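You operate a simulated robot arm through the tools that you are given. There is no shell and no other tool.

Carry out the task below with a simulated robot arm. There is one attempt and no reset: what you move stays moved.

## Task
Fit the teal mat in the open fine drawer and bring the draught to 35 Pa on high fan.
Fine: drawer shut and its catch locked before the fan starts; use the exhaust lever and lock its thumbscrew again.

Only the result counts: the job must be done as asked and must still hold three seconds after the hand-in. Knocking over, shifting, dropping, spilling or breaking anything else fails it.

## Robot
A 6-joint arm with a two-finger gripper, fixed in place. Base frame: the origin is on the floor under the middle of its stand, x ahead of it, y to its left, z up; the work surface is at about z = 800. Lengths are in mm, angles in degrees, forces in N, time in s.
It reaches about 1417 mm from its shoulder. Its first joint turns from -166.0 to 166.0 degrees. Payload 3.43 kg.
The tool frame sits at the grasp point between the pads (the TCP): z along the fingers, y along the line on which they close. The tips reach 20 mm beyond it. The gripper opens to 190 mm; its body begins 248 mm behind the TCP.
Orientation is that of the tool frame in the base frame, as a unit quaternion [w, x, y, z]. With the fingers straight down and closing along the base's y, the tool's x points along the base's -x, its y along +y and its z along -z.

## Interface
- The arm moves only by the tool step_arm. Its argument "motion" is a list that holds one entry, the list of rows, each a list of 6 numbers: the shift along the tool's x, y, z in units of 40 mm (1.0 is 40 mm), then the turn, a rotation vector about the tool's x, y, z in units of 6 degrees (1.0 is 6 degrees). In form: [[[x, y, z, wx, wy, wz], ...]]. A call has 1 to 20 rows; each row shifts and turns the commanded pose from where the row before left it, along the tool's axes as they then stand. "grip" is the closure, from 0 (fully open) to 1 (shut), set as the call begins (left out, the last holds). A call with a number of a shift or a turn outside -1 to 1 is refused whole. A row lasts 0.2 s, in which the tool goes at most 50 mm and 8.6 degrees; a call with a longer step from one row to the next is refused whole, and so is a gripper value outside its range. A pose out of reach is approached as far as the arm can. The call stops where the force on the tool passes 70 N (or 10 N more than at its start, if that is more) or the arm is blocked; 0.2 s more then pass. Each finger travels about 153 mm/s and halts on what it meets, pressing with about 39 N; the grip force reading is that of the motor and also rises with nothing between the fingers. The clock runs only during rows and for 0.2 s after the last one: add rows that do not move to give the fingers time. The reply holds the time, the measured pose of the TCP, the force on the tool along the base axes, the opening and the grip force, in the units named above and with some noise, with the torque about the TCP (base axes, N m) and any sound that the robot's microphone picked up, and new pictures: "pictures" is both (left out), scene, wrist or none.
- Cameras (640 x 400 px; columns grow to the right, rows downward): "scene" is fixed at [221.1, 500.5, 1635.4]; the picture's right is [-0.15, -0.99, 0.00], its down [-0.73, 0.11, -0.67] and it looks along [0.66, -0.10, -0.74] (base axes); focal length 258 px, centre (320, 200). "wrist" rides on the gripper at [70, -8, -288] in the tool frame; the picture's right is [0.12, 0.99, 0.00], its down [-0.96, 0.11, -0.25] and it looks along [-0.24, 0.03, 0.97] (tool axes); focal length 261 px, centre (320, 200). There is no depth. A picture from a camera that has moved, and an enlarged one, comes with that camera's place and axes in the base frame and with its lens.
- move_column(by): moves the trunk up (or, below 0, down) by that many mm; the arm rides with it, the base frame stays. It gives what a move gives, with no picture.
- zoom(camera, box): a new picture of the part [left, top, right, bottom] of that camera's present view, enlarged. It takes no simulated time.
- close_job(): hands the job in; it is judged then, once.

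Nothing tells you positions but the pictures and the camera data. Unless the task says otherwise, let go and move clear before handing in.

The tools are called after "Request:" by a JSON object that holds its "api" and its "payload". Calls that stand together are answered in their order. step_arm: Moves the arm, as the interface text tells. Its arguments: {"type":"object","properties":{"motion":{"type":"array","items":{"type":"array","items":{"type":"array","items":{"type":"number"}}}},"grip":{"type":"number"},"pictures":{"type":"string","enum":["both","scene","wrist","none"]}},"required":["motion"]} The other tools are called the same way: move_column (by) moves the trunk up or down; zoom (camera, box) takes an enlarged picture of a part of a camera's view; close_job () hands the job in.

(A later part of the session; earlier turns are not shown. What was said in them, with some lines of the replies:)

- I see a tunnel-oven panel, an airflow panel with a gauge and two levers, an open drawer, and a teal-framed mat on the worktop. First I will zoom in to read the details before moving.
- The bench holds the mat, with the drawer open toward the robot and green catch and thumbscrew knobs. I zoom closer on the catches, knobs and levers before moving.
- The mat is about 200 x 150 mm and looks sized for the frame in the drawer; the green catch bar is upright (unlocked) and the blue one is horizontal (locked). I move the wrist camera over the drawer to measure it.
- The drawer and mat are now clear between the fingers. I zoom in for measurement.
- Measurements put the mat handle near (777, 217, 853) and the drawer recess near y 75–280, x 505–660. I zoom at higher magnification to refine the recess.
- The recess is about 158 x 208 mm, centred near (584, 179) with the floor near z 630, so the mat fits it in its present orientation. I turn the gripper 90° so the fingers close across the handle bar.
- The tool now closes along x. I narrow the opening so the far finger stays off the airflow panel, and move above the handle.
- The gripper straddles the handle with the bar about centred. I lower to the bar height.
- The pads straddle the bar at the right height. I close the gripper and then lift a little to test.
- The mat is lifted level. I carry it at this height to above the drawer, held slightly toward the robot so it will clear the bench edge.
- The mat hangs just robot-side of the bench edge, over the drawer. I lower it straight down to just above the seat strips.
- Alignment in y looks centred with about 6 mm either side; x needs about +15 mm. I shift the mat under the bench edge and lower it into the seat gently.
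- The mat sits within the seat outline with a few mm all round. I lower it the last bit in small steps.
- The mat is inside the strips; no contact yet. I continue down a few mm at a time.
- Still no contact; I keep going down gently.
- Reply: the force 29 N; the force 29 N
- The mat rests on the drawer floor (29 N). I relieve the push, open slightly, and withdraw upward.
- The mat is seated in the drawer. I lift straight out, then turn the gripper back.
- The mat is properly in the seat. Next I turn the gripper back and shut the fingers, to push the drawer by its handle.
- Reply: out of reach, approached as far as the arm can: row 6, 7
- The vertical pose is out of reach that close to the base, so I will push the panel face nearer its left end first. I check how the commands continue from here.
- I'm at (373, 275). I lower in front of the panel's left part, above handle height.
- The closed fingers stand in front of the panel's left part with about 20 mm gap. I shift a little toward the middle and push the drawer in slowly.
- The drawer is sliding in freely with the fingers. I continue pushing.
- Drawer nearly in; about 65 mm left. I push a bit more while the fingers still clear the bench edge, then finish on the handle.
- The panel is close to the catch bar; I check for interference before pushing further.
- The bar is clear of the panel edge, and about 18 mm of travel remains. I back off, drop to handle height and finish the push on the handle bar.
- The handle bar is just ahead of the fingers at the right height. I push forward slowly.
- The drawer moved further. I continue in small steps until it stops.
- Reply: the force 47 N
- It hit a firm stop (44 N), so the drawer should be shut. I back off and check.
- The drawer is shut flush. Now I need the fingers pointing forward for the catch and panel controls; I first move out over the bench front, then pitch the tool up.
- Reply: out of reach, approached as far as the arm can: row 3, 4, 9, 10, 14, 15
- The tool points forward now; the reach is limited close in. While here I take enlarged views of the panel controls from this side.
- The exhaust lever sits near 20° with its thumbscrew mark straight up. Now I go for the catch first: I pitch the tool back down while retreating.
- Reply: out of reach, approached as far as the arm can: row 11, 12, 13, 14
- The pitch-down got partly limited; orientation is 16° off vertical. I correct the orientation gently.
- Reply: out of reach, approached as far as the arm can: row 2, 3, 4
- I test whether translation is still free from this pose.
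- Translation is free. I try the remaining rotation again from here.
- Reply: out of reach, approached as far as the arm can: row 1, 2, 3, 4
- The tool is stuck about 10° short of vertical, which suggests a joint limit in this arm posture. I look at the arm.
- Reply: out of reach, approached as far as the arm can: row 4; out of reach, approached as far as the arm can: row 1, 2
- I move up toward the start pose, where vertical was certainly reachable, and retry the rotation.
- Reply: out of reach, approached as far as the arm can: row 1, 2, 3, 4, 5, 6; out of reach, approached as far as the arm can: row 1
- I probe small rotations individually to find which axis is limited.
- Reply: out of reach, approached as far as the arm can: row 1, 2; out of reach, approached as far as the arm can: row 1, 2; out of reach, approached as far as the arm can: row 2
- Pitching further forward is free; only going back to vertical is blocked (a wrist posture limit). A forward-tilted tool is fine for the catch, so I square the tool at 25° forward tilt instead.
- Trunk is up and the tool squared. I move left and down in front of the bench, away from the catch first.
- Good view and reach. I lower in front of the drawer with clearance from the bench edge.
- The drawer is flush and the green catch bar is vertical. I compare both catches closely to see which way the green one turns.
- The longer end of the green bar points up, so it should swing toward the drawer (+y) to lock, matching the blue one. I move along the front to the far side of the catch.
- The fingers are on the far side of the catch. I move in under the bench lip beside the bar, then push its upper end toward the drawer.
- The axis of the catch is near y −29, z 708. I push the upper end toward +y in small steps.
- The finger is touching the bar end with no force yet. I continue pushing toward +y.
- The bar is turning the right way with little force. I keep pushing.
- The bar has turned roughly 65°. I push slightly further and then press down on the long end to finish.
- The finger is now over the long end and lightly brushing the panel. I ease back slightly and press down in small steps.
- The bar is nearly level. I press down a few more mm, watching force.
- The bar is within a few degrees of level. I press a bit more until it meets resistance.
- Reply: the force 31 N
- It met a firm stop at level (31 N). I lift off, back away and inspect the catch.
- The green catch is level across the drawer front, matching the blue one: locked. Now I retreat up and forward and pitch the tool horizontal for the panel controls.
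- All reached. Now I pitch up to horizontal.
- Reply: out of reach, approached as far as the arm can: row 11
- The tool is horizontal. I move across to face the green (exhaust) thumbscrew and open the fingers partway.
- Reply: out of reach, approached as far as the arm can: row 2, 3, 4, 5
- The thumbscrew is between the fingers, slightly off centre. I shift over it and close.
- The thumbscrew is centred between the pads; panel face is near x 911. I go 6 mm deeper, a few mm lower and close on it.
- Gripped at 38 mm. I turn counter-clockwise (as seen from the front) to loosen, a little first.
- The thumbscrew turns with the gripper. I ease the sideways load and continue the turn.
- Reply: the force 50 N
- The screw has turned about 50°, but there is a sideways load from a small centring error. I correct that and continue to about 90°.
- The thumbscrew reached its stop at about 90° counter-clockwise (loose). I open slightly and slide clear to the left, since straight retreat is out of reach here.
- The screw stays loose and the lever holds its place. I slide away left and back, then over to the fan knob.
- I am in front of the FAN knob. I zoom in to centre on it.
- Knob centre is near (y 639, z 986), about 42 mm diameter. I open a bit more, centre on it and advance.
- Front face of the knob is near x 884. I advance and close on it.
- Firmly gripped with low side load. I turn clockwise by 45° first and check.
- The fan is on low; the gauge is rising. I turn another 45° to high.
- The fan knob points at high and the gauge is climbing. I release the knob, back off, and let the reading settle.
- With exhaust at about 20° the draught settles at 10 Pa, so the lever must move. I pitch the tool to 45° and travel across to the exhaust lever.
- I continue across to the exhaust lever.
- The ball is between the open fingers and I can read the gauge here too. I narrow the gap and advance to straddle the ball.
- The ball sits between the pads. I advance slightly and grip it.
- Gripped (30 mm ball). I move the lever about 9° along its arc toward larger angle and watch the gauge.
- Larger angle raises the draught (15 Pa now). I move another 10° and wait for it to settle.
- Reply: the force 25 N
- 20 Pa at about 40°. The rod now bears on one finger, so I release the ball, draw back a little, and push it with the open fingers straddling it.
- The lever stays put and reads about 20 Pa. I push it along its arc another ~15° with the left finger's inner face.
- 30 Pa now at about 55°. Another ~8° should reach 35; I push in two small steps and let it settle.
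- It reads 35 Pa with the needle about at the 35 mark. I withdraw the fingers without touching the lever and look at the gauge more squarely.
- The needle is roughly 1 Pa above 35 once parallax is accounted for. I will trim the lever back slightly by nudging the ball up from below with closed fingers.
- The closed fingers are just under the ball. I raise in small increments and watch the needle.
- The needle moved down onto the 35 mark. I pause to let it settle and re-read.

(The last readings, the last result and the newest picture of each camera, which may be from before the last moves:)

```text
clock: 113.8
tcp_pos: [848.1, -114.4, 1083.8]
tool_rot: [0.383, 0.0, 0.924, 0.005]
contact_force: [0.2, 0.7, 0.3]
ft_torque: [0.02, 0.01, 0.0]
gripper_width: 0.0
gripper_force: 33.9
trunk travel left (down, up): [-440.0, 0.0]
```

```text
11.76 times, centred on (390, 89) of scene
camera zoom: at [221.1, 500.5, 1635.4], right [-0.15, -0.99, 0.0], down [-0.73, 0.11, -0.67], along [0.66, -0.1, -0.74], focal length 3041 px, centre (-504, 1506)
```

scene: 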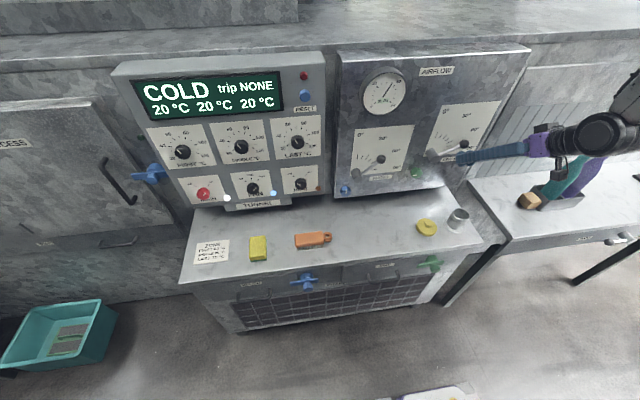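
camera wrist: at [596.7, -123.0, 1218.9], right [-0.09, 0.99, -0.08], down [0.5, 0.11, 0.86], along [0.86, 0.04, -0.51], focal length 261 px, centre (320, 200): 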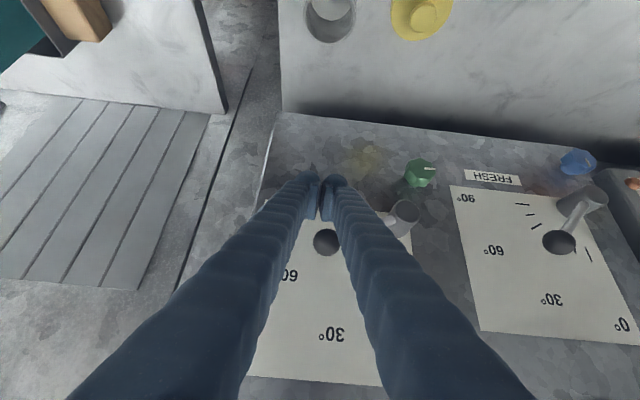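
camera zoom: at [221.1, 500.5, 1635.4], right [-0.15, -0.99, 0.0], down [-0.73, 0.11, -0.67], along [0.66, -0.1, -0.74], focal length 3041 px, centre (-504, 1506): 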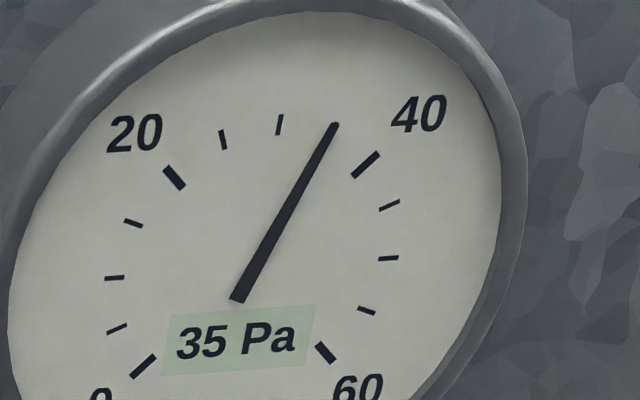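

Now right on 35. I lower the fingers away from the ball and re-check that it holds.

Request:
{"api": "step_arm", "payload": {"motion": [[[0.15, 0, 0.15, 0, 0, 0], [0.25, 0, 0.25, 0, 0, 0], [0.5, 0, -0.5, 0, 0, 0], [0.6, 0, -0.6, 0, 0, 0]]]}}

Request:
{"api": "zoom", "payload": {"camera": "scene", "box": [370, 72, 410, 106]}}

Request:
{"api": "zoom", "payload": {"camera": "wrist", "box": [220, 90, 420, 270]}}

```text
clock: 114.8
tcp_pos: [785.5, -114.4, 1061.1]
tool_rot: [0.384, 0.001, 0.923, 0.005]
contact_force: [0.5, -0.9, 0.3]
ft_torque: [0.0, 0.03, 0.02]
gripper_width: 0.0
gripper_force: 34.2
trunk travel left (down, up): [-440.0, 0.0]
camera wrist: at [532.6, -124.6, 1215.5], right [-0.09, 0.99, -0.07], down [0.5, 0.11, 0.86], along [0.86, 0.04, -0.51], focal length 261 px, centre (320, 200)
```

scene: 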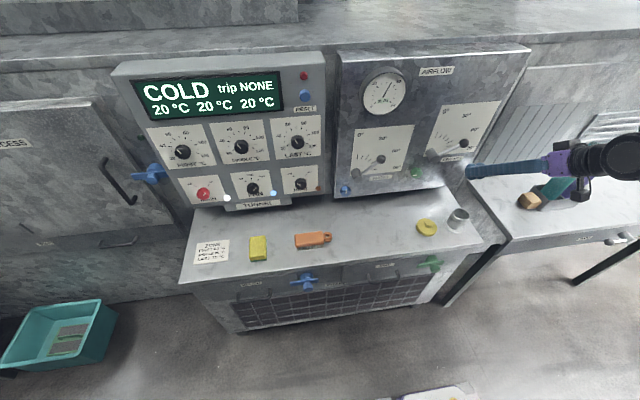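
wrist: 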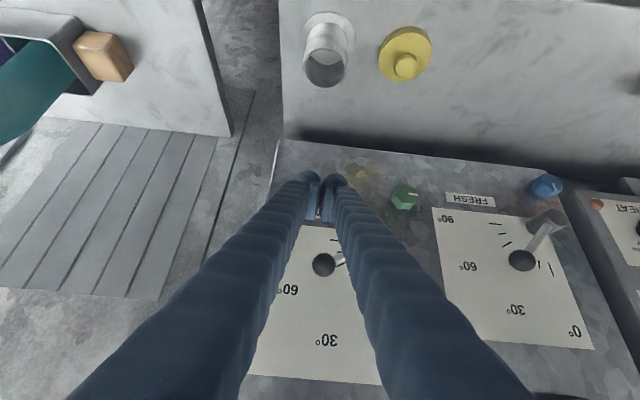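

```text
11.76 times, centred on (390, 89) of scene
camera zoom: at [221.1, 500.5, 1635.4], right [-0.15, -0.99, 0.0], down [-0.73, 0.11, -0.67], along [0.66, -0.1, -0.74], focal length 3041 px, centre (-504, 1506)
```

zoom: 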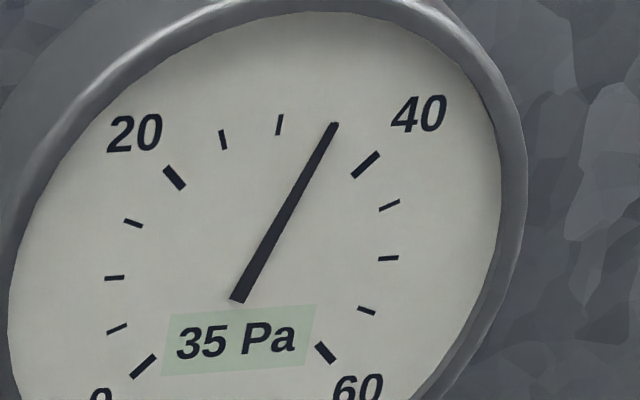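

```text
2.22 times, centred on (320, 180) of wrist
camera zoom: at [532.6, -124.6, 1215.5], right [-0.09, 0.99, -0.07], down [0.5, 0.11, 0.86], along [0.86, 0.04, -0.51], focal length 579 px, centre (320, 244)
```

zoom: 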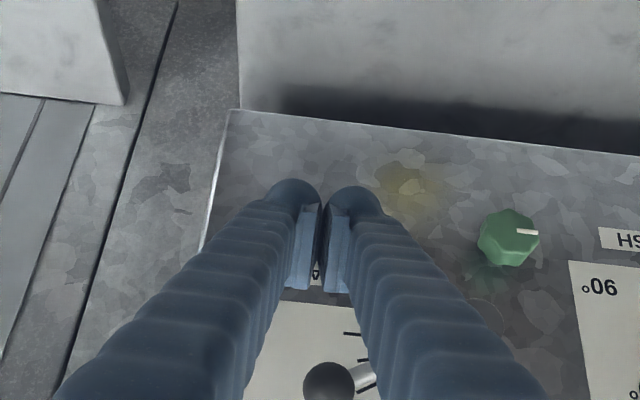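

The setting holds at 35. Now I go round to re-tighten the thumbscrew: first swing left and bring the tool horizontal.

Request:
{"api": "step_arm", "payload": {"motion": [[[0.117, 0.935, 0.099, 0, 0, 0], [0.117, 0.935, 0.099, 0, 0, 0], [0.117, 0.935, 0.099, 0, 0, 0], [0.117, 0.935, 0.099, 0, 0, 0], [0.117, 0.935, 0.099, 0, 0, 0], [0.117, 0.935, 0.099, 0, 0, 0], [0.117, 0.935, 0.099, 0, 0, 0], [0.117, 0.935, 0.099, 0, 0, 0], [0.117, 0.935, 0.099, 0, 0, 0], [0.117, 0.935, 0.099, 0, 0, 0]]], "pictures": "none"}}

Request:
{"api": "step_arm", "payload": {"motion": [[[0, 0, 0, 0, -0.94, 0], [0, 0, 0, 0, -0.94, 0], [0, 0, 0, 0, -0.94, 0], [0, 0, 0, 0, -0.94, 0], [0, 0, 0, 0, -0.94, 0], [0, 0, 0, 0, -0.94, 0], [0, 0, 0, 0, -0.94, 0], [0, 0, 0, 0, -0.9, 0]]]}}

```text
clock: 117.0
tcp_pos: [780.0, 263.2, 1001.6]
tool_rot: [0.384, -0.002, 0.923, 0.005]
contact_force: [-0.5, 0.0, 0.9]
ft_torque: [-0.01, -0.01, -0.05]
gripper_width: 0.1
gripper_force: 34.5
trunk travel left (down, up): [-440.0, 0.0]
```

```text
clock: 118.8
tcp_pos: [778.3, 261.5, 1002.8]
tool_rot: [0.707, 0.002, 0.707, 0.004]
contact_force: [0.3, 0.2, -0.3]
ft_torque: [0.02, -0.01, -0.01]
gripper_width: 0.0
gripper_force: 33.9
trunk travel left (down, up): [-440.0, 0.0]
camera wrist: at [492.6, 253.4, 933.5], right [0.0, 0.99, -0.11], down [-0.25, 0.11, 0.96], along [0.97, 0.03, 0.25], focal length 261 px, centre (320, 200)
```

scene: 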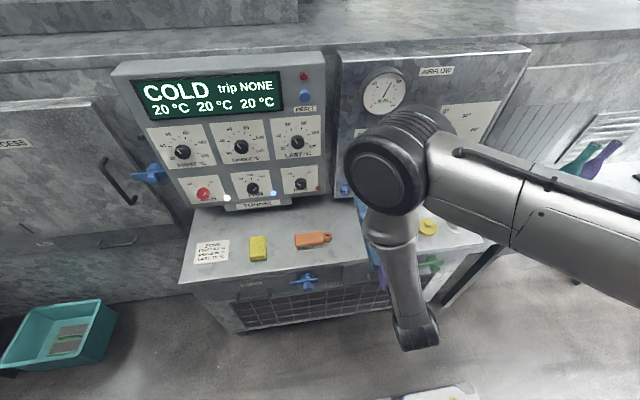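
wrist: 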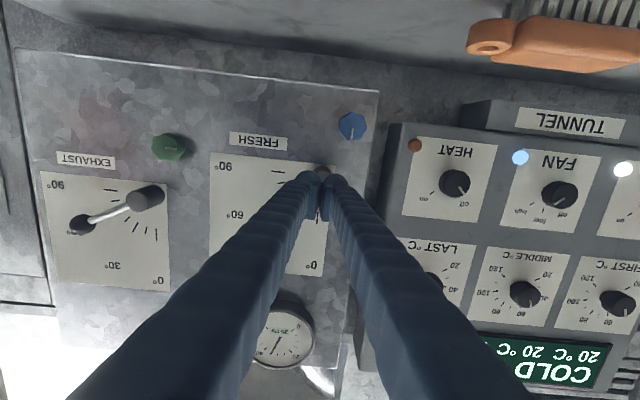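

Good. I check the gauge from this side, then roll −90° and open the fingers.

Request:
{"api": "zoom", "payload": {"camera": "wrist", "box": [240, 290, 330, 380]}}

Request:
{"api": "step_arm", "payload": {"grip": 0.7, "motion": [[[0, 0, 0, 0, 0, -1], [0, 0, 0, 0, 0, -1], [0, 0, 0, 0, 0, -1], [0, 0, 0, 0, 0, -1], [0, 0, 0, 0, 0, -1], [0, 0, 0, 0, 0, -1], [0, 0, 0, 0, 0, -1], [0, 0, 0, 0, 0, -1], [0, 0, 0, 0, 0, -1], [0, 0, 0, 0, 0, -1], [0, 0, 0, 0, 0, -1], [0, 0, 0, 0, 0, -1], [0, 0, 0, 0, 0, -1], [0, 0, 0, 0, 0, -1], [0, 0, 0, 0, 0, -1]]]}}

```text
4.44 times, centred on (285, 335) of wrist
camera zoom: at [492.6, 253.4, 933.5], right [0.0, 0.99, -0.11], down [-0.25, 0.11, 0.96], along [0.97, 0.03, 0.25], focal length 1158 px, centre (476, -400)
```

zoom: 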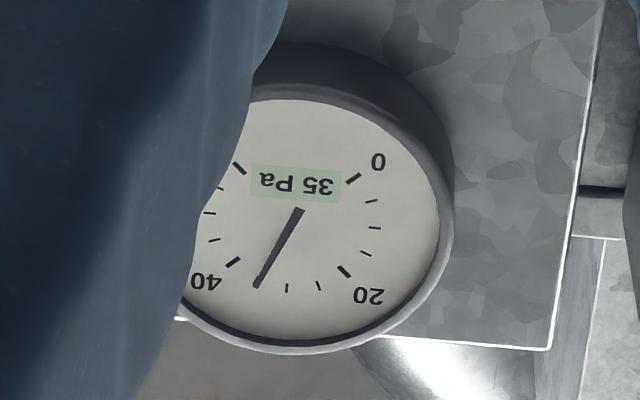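

```text
clock: 122.0
tcp_pos: [778.9, 261.5, 1002.2]
tool_rot: [0.503, -0.499, 0.501, -0.497]
contact_force: [-0.5, -0.1, 0.0]
ft_torque: [0.0, 0.01, 0.02]
gripper_width: 56.9
gripper_force: 0.0
trunk travel left (down, up): [-440.0, 0.0]
camera wrist: at [492.5, 190.6, 1012.0], right [0.0, -0.11, -0.99], down [-0.25, 0.96, -0.11], along [0.97, 0.25, -0.03], focal length 261 px, centre (320, 200)
```

scene: 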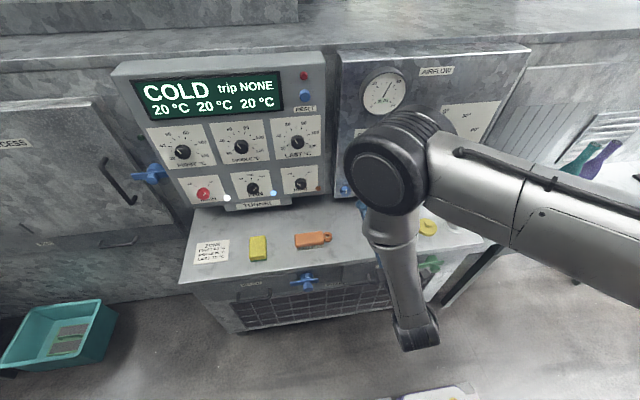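
wrist: 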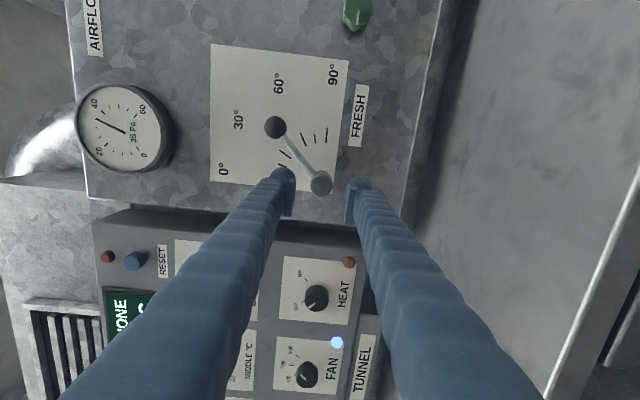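

The needle is right on 35 from below as well. I move in to the left side of the green thumbscrew along the path used before.

Request:
{"api": "step_arm", "payload": {"motion": [[[0, 0.59, 0.35, 0, 0, 0], [0.9, 0, 0.3, 0, 0, 0], [0.9, 0, 0.3, 0, 0, 0], [0.9, 0, 0.4, 0, 0, 0], [0.9, 0, 0.5, 0, 0, 0], [0.8, 0, 0.5, 0, 0, 0]]]}}

Request:
{"api": "zoom", "payload": {"camera": "wrist", "box": [240, 90, 400, 250]}}

Request:
{"api": "zoom", "payload": {"camera": "scene", "box": [380, 120, 480, 220]}}

```text
clock: 123.5
tcp_pos: [874.4, 84.0, 976.6]
tool_rot: [0.503, -0.499, 0.502, -0.496]
contact_force: [0.3, -0.2, -0.1]
ft_torque: [-0.04, -0.01, 0.05]
gripper_width: 57.2
gripper_force: 0.1
trunk travel left (down, up): [-440.0, 0.0]
camera wrist: at [587.7, 13.1, 985.8], right [0.0, -0.11, -0.99], down [-0.25, 0.96, -0.11], along [0.97, 0.25, -0.03], focal length 261 px, centre (320, 200)
```

scene: 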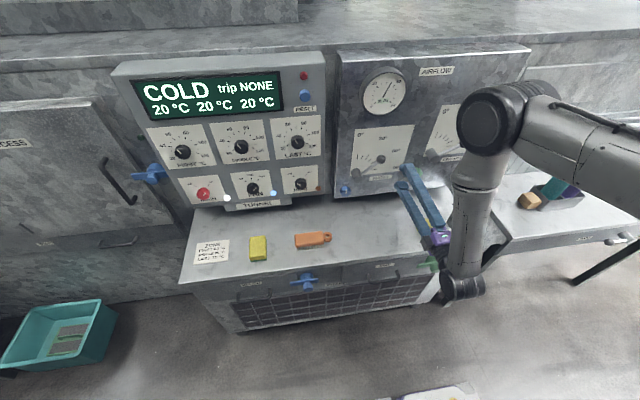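
wrist: 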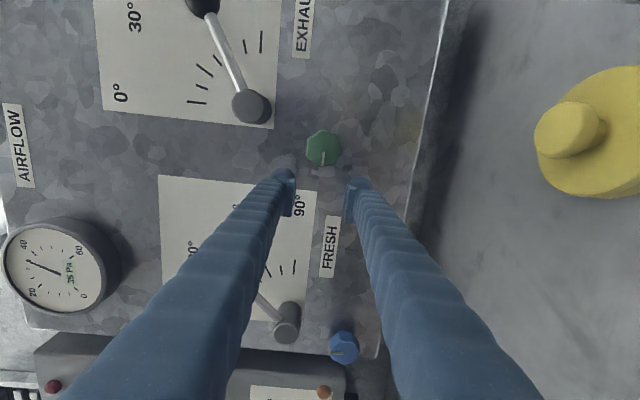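

```text
2.50 times, centred on (320, 170) of wrist
camera zoom: at [587.7, 13.1, 985.8], right [0.0, -0.11, -0.99], down [-0.25, 0.96, -0.11], along [0.97, 0.25, -0.03], focal length 652 px, centre (320, 275)
```

zoom: 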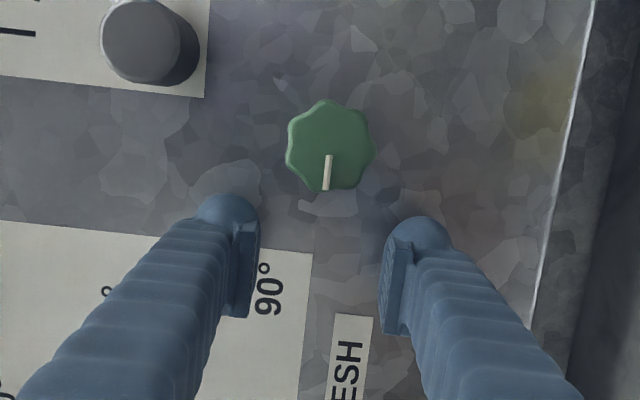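

```text
4.00 times, centred on (430, 170) of scene
camera zoom: at [221.1, 500.5, 1635.4], right [-0.15, -0.99, 0.0], down [-0.73, 0.11, -0.67], along [0.66, -0.1, -0.74], focal length 1034 px, centre (-120, 320)
```

zoom: 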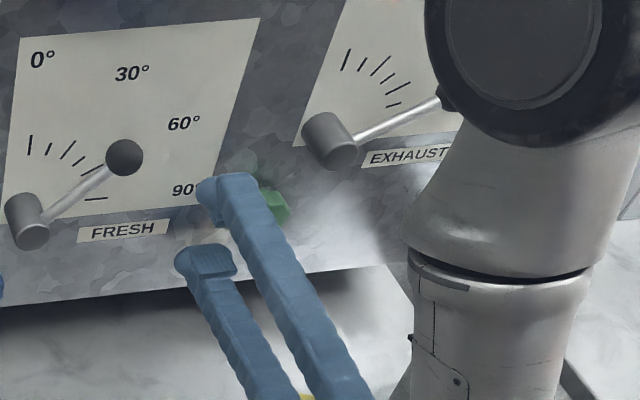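

The thumbscrew lies in the gap between the fingers. I slide over it and close.

Request:
{"api": "step_arm", "payload": {"motion": [[[0.5, -0.02, 0.1, 0, 0, 0], [0.5, -0.02, 0.1, 0, 0, 0], [0.37, 0, 0, 0, 0, 0]]]}}

Request:
{"api": "zoom", "payload": {"camera": "wrist", "box": [240, 120, 400, 260]}}

```text
clock: 124.2
tcp_pos: [881.6, 30.6, 978.7]
tool_rot: [0.503, -0.499, 0.501, -0.497]
contact_force: [0.0, 0.1, 0.7]
ft_torque: [0.0, -0.02, -0.03]
gripper_width: 57.0
gripper_force: 0.1
trunk travel left (down, up): [-440.0, 0.0]
camera wrist: at [595.6, -40.7, 987.5], right [0.0, -0.11, -0.99], down [-0.25, 0.96, -0.11], along [0.97, 0.25, -0.03], focal length 261 px, centre (320, 200)
```

scene: 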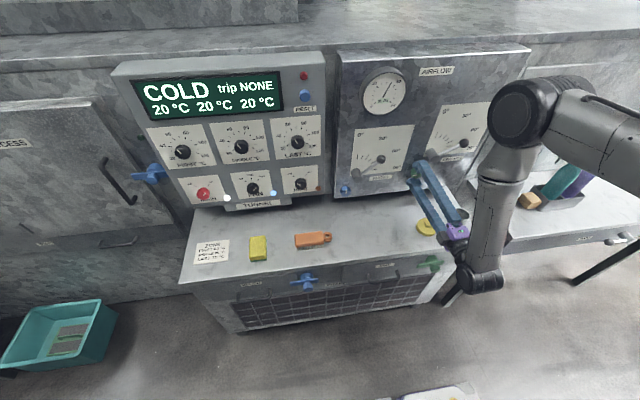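
wrist: 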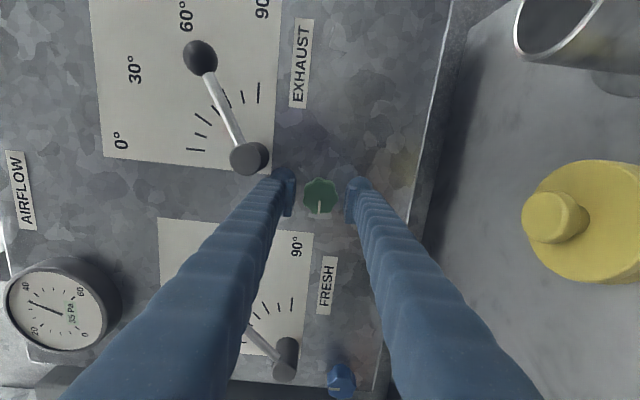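

```text
2.86 times, centred on (320, 190) of wrist
camera zoom: at [595.6, -40.7, 987.5], right [0.0, -0.11, -0.99], down [-0.25, 0.96, -0.11], along [0.97, 0.25, -0.03], focal length 745 px, centre (320, 229)
```

zoom: 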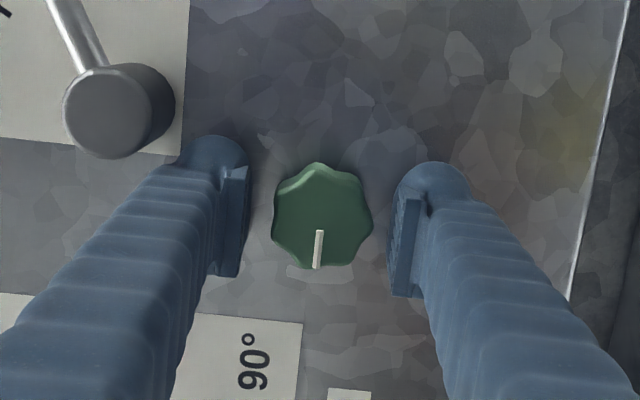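

Centred on the thumbscrew. I close and then turn clockwise back to the locked position.

Request:
{"api": "step_arm", "payload": {"grip": 1.0, "motion": [[[0.03, 0, 0, 0, 0, 0], [0, 0, 0, 0, 0, 0], [0, 0, 0, 0, 0, 0]]], "pictures": "none"}}

Request:
{"api": "step_arm", "payload": {"motion": [[[0, 0, 0, 0, 0, 0.9], [0, 0, 0, 0, 0, 0.9], [0, 0, 0, 0, 0, 0.9], [0, 0, 0, 0, 0, 0.9], [0, 0, 0, 0, 0, 0.9], [0, 0, 0, 0, 0, 0.9], [0, 0, 0, 0, 0, 0.9], [0, 0, 0, 0, 0, 0.9]]]}}

Request:
{"api": "zoom", "payload": {"camera": "wrist", "box": [240, 120, 400, 260]}}

```text
clock: 125.0
tcp_pos: [882.0, 30.1, 978.4]
tool_rot: [0.504, -0.499, 0.501, -0.496]
contact_force: [-2.7, 9.8, -3.6]
ft_torque: [0.0, 0.01, 0.33]
gripper_width: 37.6
gripper_force: 45.1
trunk travel left (down, up): [-440.0, 0.0]
```

```text
clock: 126.8
tcp_pos: [882.7, 30.8, 978.7]
tool_rot: [0.65, -0.279, 0.65, -0.276]
contact_force: [-4.1, 11.9, -3.2]
ft_torque: [0.06, -0.1, 0.15]
gripper_width: 37.6
gripper_force: 44.7
trunk travel left (down, up): [-440.0, 0.0]
camera wrist: at [595.4, -27.1, 937.0], right [0.0, 0.6, -0.8], down [-0.25, 0.77, 0.58], along [0.97, 0.2, 0.15], focal length 261 px, centre (320, 200)
```

scene: 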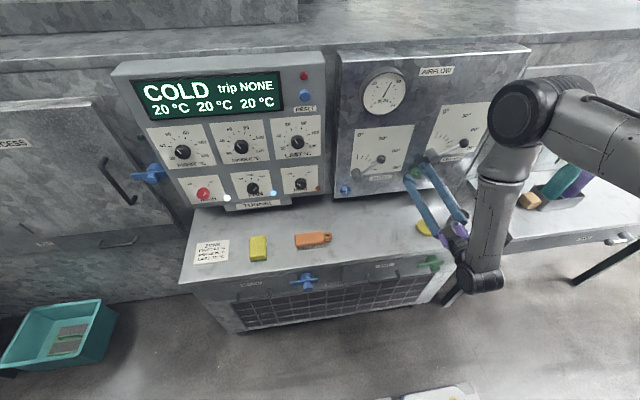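
wrist: 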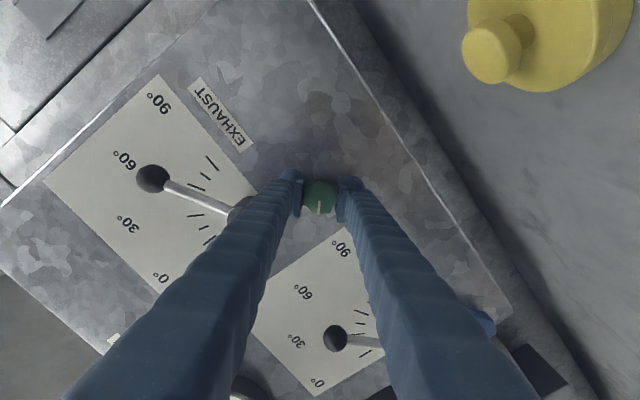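

```text
2.86 times, centred on (320, 190) of wrist
camera zoom: at [595.4, -27.1, 937.0], right [0.0, 0.6, -0.8], down [-0.25, 0.77, 0.58], along [0.97, 0.2, 0.15], focal length 745 px, centre (320, 229)
```

zoom: 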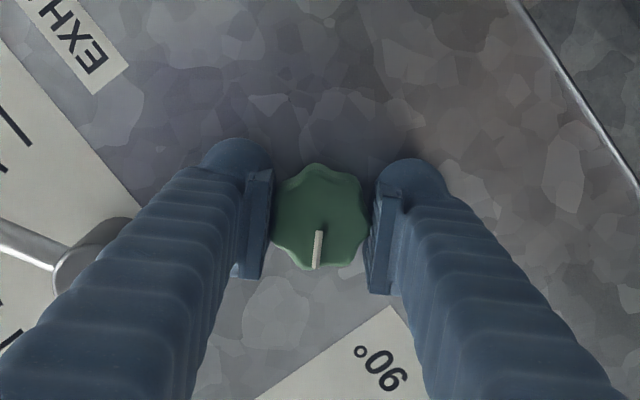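

Turning smoothly. I ease the side load and continue to the original locked angle.

Request:
{"api": "step_arm", "payload": {"motion": [[[-0.027, 0.026, 0, 0, 0, 0.95], [0, 0, 0, 0, 0, 0.95], [0, 0, 0, 0, 0, 0.95], [0, 0, 0, 0, 0, 0.95], [0, 0, 0, 0, 0, 0.95], [0, 0, 0, 0, 0, 0.95], [0, 0, 0, 0, 0, 0.95]]], "pictures": "none"}}

Request:
{"api": "step_arm", "payload": {"motion": [[[0, 0, 0, 0, 0, 0.6], [0, 0, 0, 0, 0, 0.5]]]}}

Request:
{"api": "zoom", "payload": {"camera": "wrist", "box": [240, 120, 400, 260]}}

Request:
{"api": "zoom", "payload": {"camera": "scene", "box": [380, 120, 480, 220]}}

```text
clock: 128.4
tcp_pos: [882.0, 29.0, 977.5]
tool_rot: [0.706, -0.038, 0.706, -0.039]
contact_force: [-5.9, -7.0, -4.2]
ft_torque: [0.02, -0.01, -0.09]
gripper_width: 37.7
gripper_force: 45.2
trunk travel left (down, up): [-440.0, 0.0]
```

```text
clock: 129.1
tcp_pos: [882.4, 29.6, 978.3]
tool_rot: [0.707, 0.001, 0.708, 0.003]
contact_force: [-3.9, -11.6, -5.7]
ft_torque: [0.0, 0.01, -0.12]
gripper_width: 37.6
gripper_force: 45.2
trunk travel left (down, up): [-440.0, 0.0]
camera wrist: at [595.1, 21.9, 909.3], right [0.0, 0.99, -0.11], down [-0.25, 0.11, 0.96], along [0.97, 0.03, 0.24], focal length 261 px, centre (320, 200)
```

scene: 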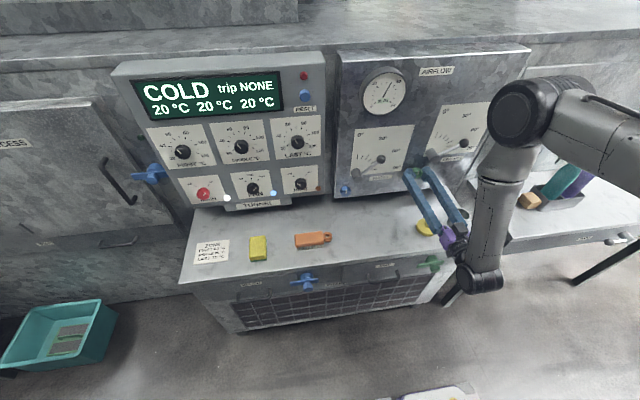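
wrist: 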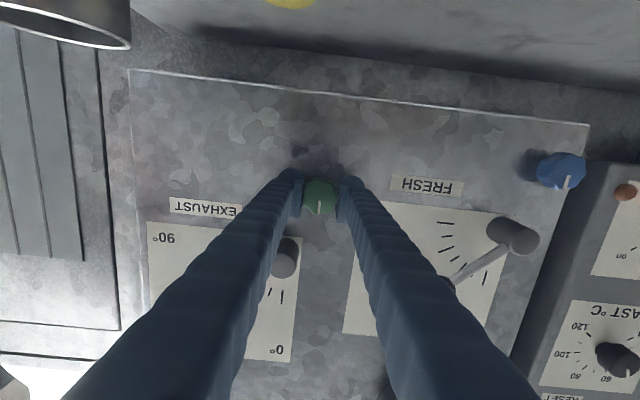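

```text
2.86 times, centred on (320, 190) of wrist
camera zoom: at [595.1, 21.9, 909.3], right [0.0, 0.99, -0.11], down [-0.25, 0.11, 0.96], along [0.97, 0.03, 0.24], focal length 745 px, centre (320, 229)
```

zoom: 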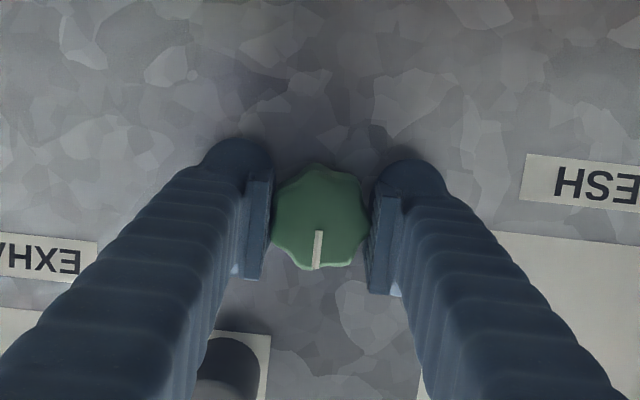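

```text
4.00 times, centred on (430, 170) of scene
camera zoom: at [221.1, 500.5, 1635.4], right [-0.15, -0.99, 0.0], down [-0.73, 0.11, -0.67], along [0.66, -0.1, -0.74], focal length 1034 px, centre (-120, 320)
```

zoom: 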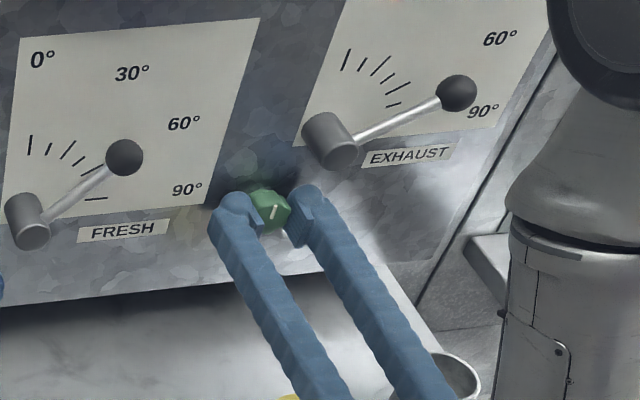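

The mark is upright again as at the start. I turn a few degrees more to feel for the locked stop.

Request:
{"api": "step_arm", "payload": {"motion": [[[0, 0, 0, 0, 0, 0.4]]], "pictures": "none"}}

Request:
{"api": "step_arm", "payload": {"motion": [[[0, 0, 0, 0, 0, 0.4]]], "pictures": "none"}}

Request:
{"api": "zoom", "payload": {"camera": "wrist", "box": [240, 120, 400, 260]}}

```text
clock: 129.4
tcp_pos: [881.4, 29.1, 978.1]
tool_rot: [0.707, 0.017, 0.707, 0.017]
contact_force: [-4.5, -14.1, -3.7]
ft_torque: [-0.45, -0.18, -0.18]
gripper_width: 37.8
gripper_force: 45.1
trunk travel left (down, up): [-440.0, 0.0]
```

```text
clock: 129.8
tcp_pos: [882.1, 30.0, 978.3]
tool_rot: [0.707, 0.03, 0.706, 0.032]
contact_force: [-6.1, -13.8, 1.2]
ft_torque: [-0.43, -0.14, -0.21]
gripper_width: 37.7
gripper_force: 45.2
trunk travel left (down, up): [-440.0, 0.0]
```

```text
2.86 times, centred on (320, 190) of wrist
camera zoom: at [595.2, 27.6, 909.5], right [0.0, 1.0, -0.03], down [-0.25, 0.03, 0.97], along [0.97, 0.01, 0.25], focal length 745 px, centre (320, 229)
```

zoom: 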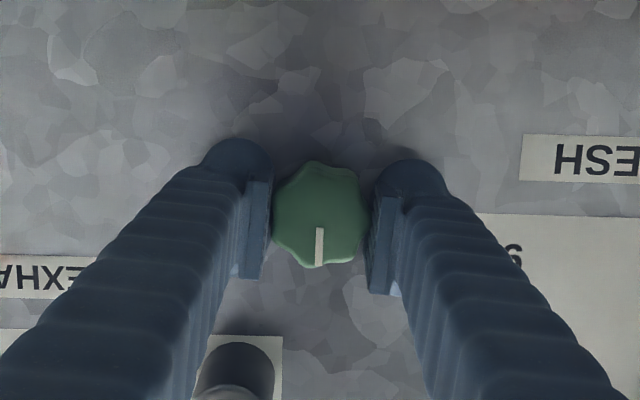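

The stop torque confirms it is locked. I open, drop the fingers below the screw, and move clear to the left.

Request:
{"api": "step_arm", "payload": {"grip": 0.6, "motion": [[[0, 0, 0, 0, 0, 0], [0, 0, 0, 0, 0, 0], [0, 0, 0, 0, 0, 0]]], "pictures": "none"}}

Request:
{"api": "step_arm", "payload": {"motion": [[[0.3, 0, 0, 0, 0, 0], [0.45, 0, 0, 0, 0, 0], [0.5, 0, 0, 0, 0, 0]]]}}

Request:
{"api": "zoom", "payload": {"camera": "wrist", "box": [220, 90, 420, 270]}}

Request:
{"api": "zoom", "payload": {"camera": "scene", "box": [330, 50, 530, 210]}}

```text
clock: 130.7
tcp_pos: [882.7, 31.3, 977.8]
tool_rot: [0.706, 0.029, 0.707, 0.033]
contact_force: [0.1, -0.1, 0.0]
ft_torque: [-0.02, -0.02, -0.01]
gripper_width: 76.2
gripper_force: 0.1
trunk travel left (down, up): [-440.0, 0.0]
```

```text
clock: 131.4
tcp_pos: [882.7, 36.7, 928.1]
tool_rot: [0.706, 0.029, 0.707, 0.033]
contact_force: [0.9, -0.3, 0.0]
ft_torque: [0.01, 0.02, 0.02]
gripper_width: 75.8
gripper_force: 0.1
trunk travel left (down, up): [-440.0, 0.0]
camera wrist: at [595.4, 33.5, 858.6], right [0.0, 1.0, -0.03], down [-0.25, 0.03, 0.97], along [0.97, 0.01, 0.25], focal length 261 px, centre (320, 200)
```

scene: 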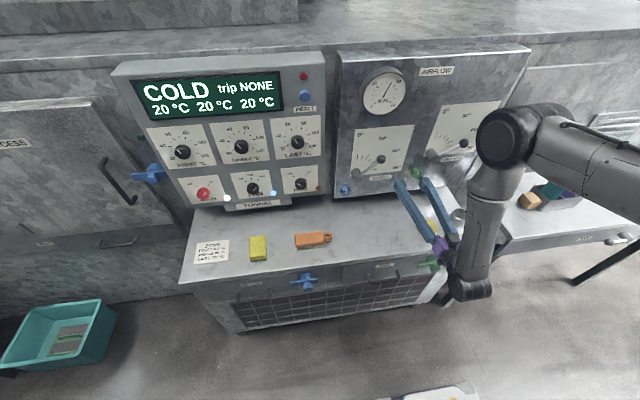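
wrist: 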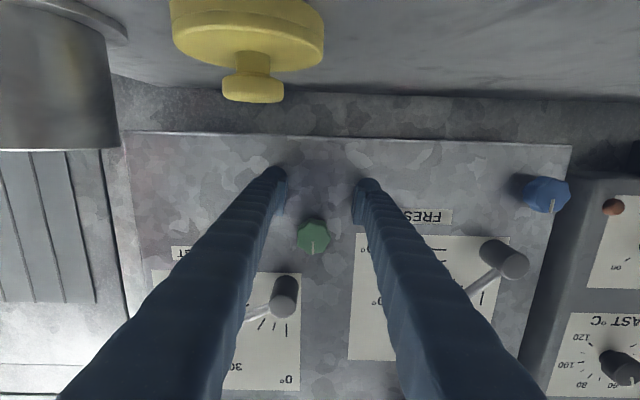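

```text
2.22 times, centred on (320, 180) of wrist
camera zoom: at [595.4, 33.5, 858.6], right [0.0, 1.0, -0.03], down [-0.25, 0.03, 0.97], along [0.97, 0.01, 0.25], focal length 579 px, centre (320, 244)
```

zoom: 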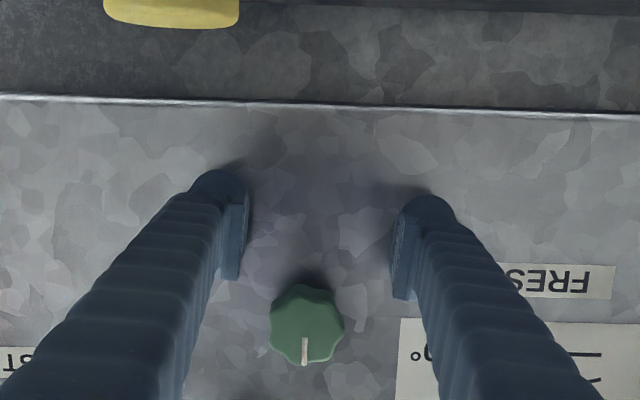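

```text
2.50 times, centred on (430, 130) of scene
camera zoom: at [221.1, 500.5, 1635.4], right [-0.15, -0.99, 0.0], down [-0.73, 0.11, -0.67], along [0.66, -0.1, -0.74], focal length 646 px, centre (45, 375)
```

zoom: 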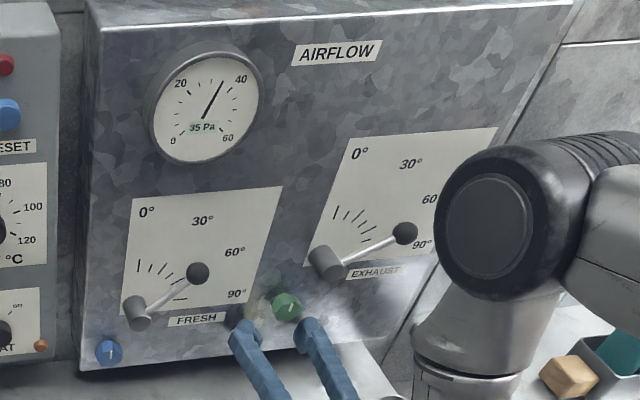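

The thumbscrew mark is upright, gauge still 35 Pa. I move away left and back from the panel.

Request:
{"api": "step_arm", "payload": {"motion": [[[-0.1, 0.8, 0, 0, 0, 0], [-0.2, 0.85, -0.4, 0, 0, 0], [-0.2, 0.85, -0.4, 0, 0, 0], [-0.2, 0.85, -0.4, 0, 0, 0], [-0.2, 0.85, -0.3, 0, 0, 0], [-0.2, 0.5, -0.5, 0, 0, 0]]]}}

Request:
{"api": "zoom", "payload": {"camera": "scene", "box": [370, 72, 410, 106]}}

Request:
{"api": "zoom", "payload": {"camera": "wrist", "box": [60, 90, 260, 290]}}

Request:
{"api": "zoom", "payload": {"camera": "wrist", "box": [280, 300, 380, 400]}}

```text
clock: 132.8
tcp_pos: [800.1, 218.8, 988.8]
tool_rot: [0.706, 0.03, 0.707, 0.032]
contact_force: [0.3, 0.3, 0.6]
ft_torque: [0.03, 0.03, -0.02]
gripper_width: 75.9
gripper_force: 0.0
trunk travel left (down, up): [-440.0, 0.0]
camera wrist: at [513.5, 216.8, 919.4], right [0.0, 1.0, -0.03], down [-0.25, 0.03, 0.97], along [0.97, 0.01, 0.25], focal length 261 px, centre (320, 200)
```

scene: 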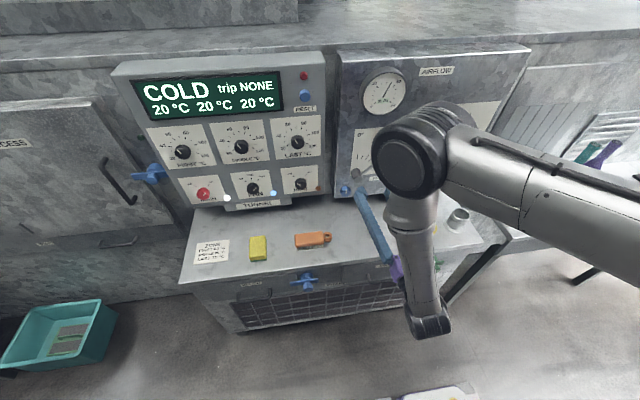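
wrist: 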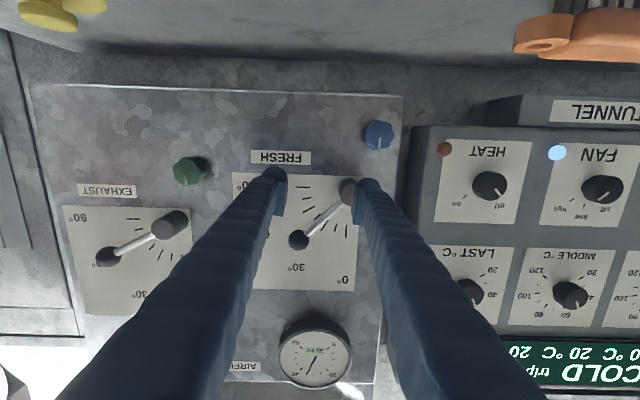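

```text
11.76 times, centred on (390, 89) of scene
camera zoom: at [221.1, 500.5, 1635.4], right [-0.15, -0.99, 0.0], down [-0.73, 0.11, -0.67], along [0.66, -0.1, -0.74], focal length 3041 px, centre (-504, 1506)
```

zoom: 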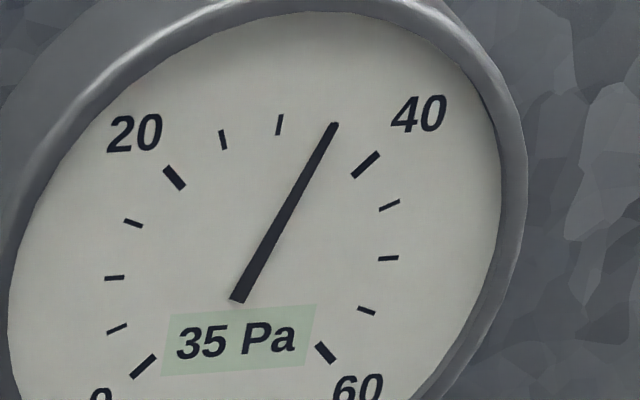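

```text
2.00 times, centred on (160, 190) of wrist
camera zoom: at [513.5, 216.8, 919.4], right [0.0, 1.0, -0.03], down [-0.25, 0.03, 0.97], along [0.97, 0.01, 0.25], focal length 521 px, centre (640, 220)
```

zoom: 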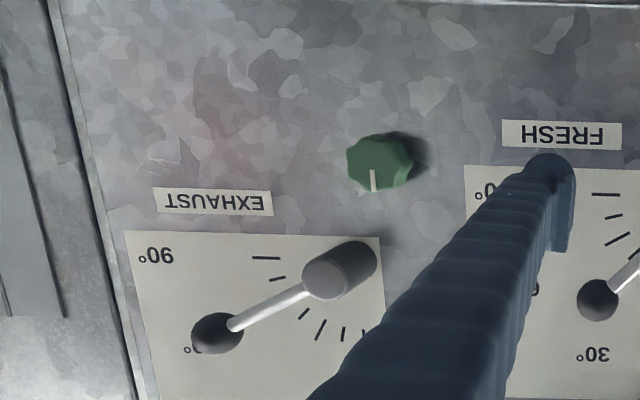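

```text
4.00 times, centred on (330, 350) of wrist
camera zoom: at [513.5, 216.8, 919.4], right [0.0, 1.0, -0.03], down [-0.25, 0.03, 0.97], along [0.97, 0.01, 0.25], focal length 1043 px, centre (280, -400)
```

zoom: 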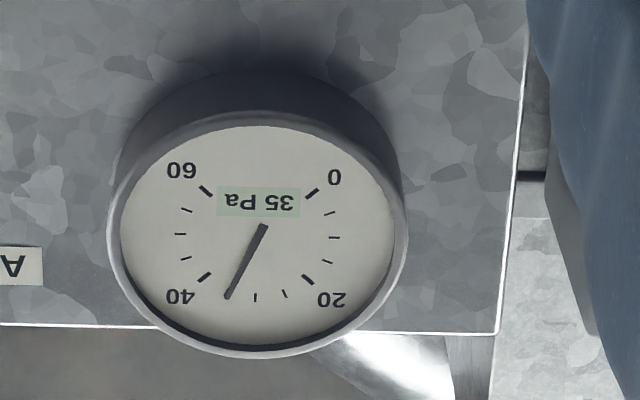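

Draught holds at 35 Pa on high fan with the screw locked. I do a last check of the drawer, catch and fan knob, while moving the arm clear.

Request:
{"api": "step_arm", "payload": {"motion": [[[-0.5, 0.8, -0.1, 0, 0, 0], [-0.5, 0.8, -0.1, 0, 0, 0], [-0.5, 0.8, -0.1, 0, 0, 0], [-0.5, 0.8, -0.1, 0, 0, 0]]]}}

Request:
{"api": "zoom", "payload": {"camera": "scene", "box": [330, 220, 480, 320]}}

Request:
{"api": "zoom", "payload": {"camera": "scene", "box": [110, 60, 330, 215]}}

Request:
{"api": "zoom", "payload": {"camera": "scene", "box": [330, 50, 530, 210]}}

```text
clock: 133.8
tcp_pos: [784.8, 338.8, 1081.0]
tool_rot: [0.706, 0.029, 0.707, 0.032]
contact_force: [-0.4, -0.9, -0.4]
ft_torque: [-0.02, 0.0, -0.01]
gripper_width: 76.0
gripper_force: 0.1
trunk travel left (down, up): [-440.0, 0.0]
camera wrist: at [497.4, 336.7, 1011.3], right [0.0, 1.0, -0.03], down [-0.25, 0.03, 0.97], along [0.97, 0.01, 0.25], focal length 261 px, centre (320, 200)
```

scene: 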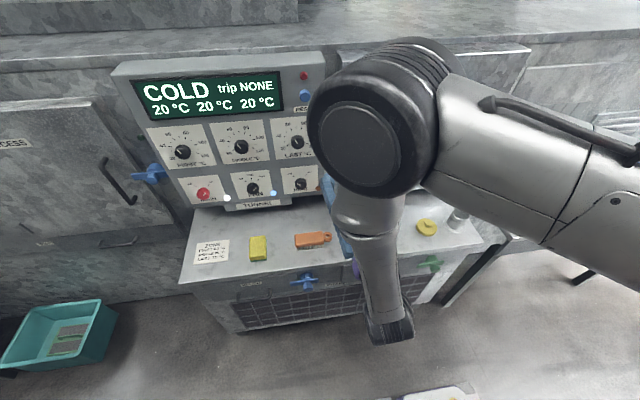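
wrist: 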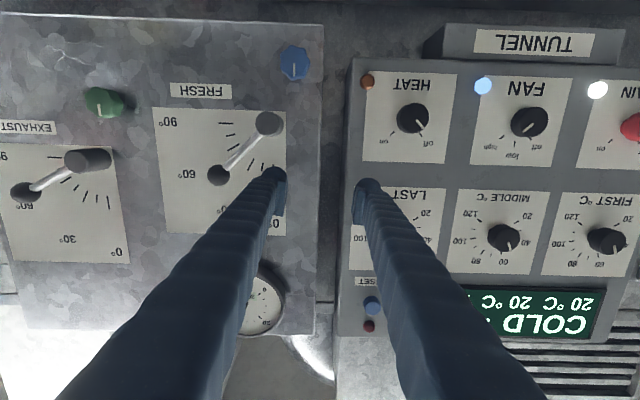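

```text
4.00 times, centred on (405, 270) of scene
camera zoom: at [221.1, 500.5, 1635.4], right [-0.15, -0.99, 0.0], down [-0.73, 0.11, -0.67], along [0.66, -0.1, -0.74], focal length 1034 px, centre (-20, -80)
```

zoom: 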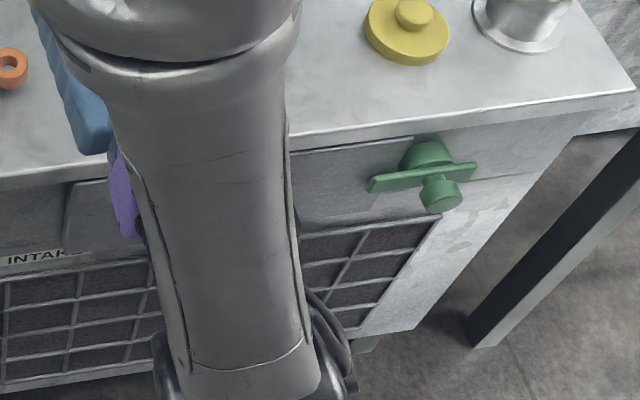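

```text
2.58 times, centred on (220, 138) of scene
camera zoom: at [221.1, 500.5, 1635.4], right [-0.15, -0.99, 0.0], down [-0.73, 0.11, -0.67], along [0.66, -0.1, -0.74], focal length 667 px, centre (578, 361)
```

zoom: 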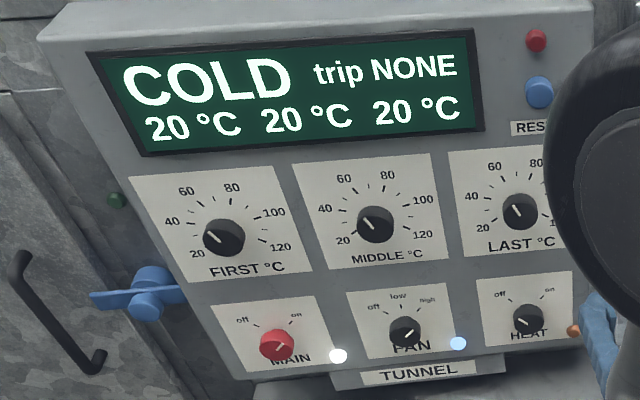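

```text
2.50 times, centred on (430, 130) of scene
camera zoom: at [221.1, 500.5, 1635.4], right [-0.15, -0.99, 0.0], down [-0.73, 0.11, -0.67], along [0.66, -0.1, -0.74], focal length 646 px, centre (45, 375)
```

zoom: 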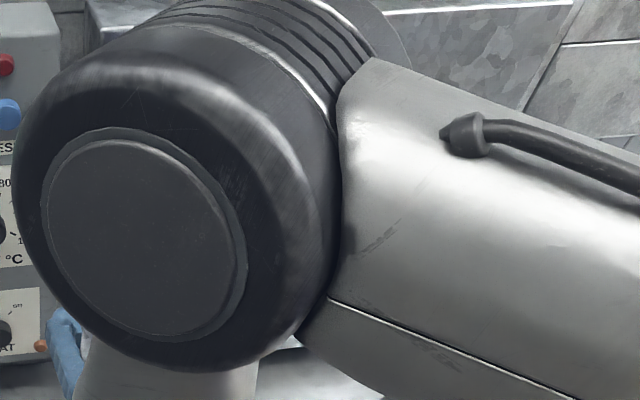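

The mat is in the fine drawer, with the drawer shut and its green catch locked. The fan is on high, the gauge holds 35 Pa, the exhaust thumbscrew is locked again, and the arm is clear. I'm handing in the job.

Request:
{"api": "close_job", "payload": {}}

```text
The job is handed in.
```

I fitted the teal mat in the fine drawer and set the draught to 35 Pa on high fan. The job is handed in, but I haven't seen a verdict.

- **Drawer:** The mat sits inside the seat strips. The drawer is shut, and I turned its green catch to level across the front before starting the fan.
- **Fan:** It points at high. HEAT is still off, and the display shows trip NONE.
- **Draught:** The gauge reads 35 Pa with the needle on the mark. It stayed there after I let go of the lever and locked the screw. The digits moved only in steps of 5, so I set it by the needle, and the true value could be a few tenths of a pascal off.
- **Exhaust lever:** It went from about 20° to roughly 60°. I turned its thumbscrew back clockwise until it stopped, and the mark is upright again as at the start.

I didn't touch anything else on the bench or panels, and the arm was clear when I handed in. I raised the trunk 90 mm for reach and left it there.
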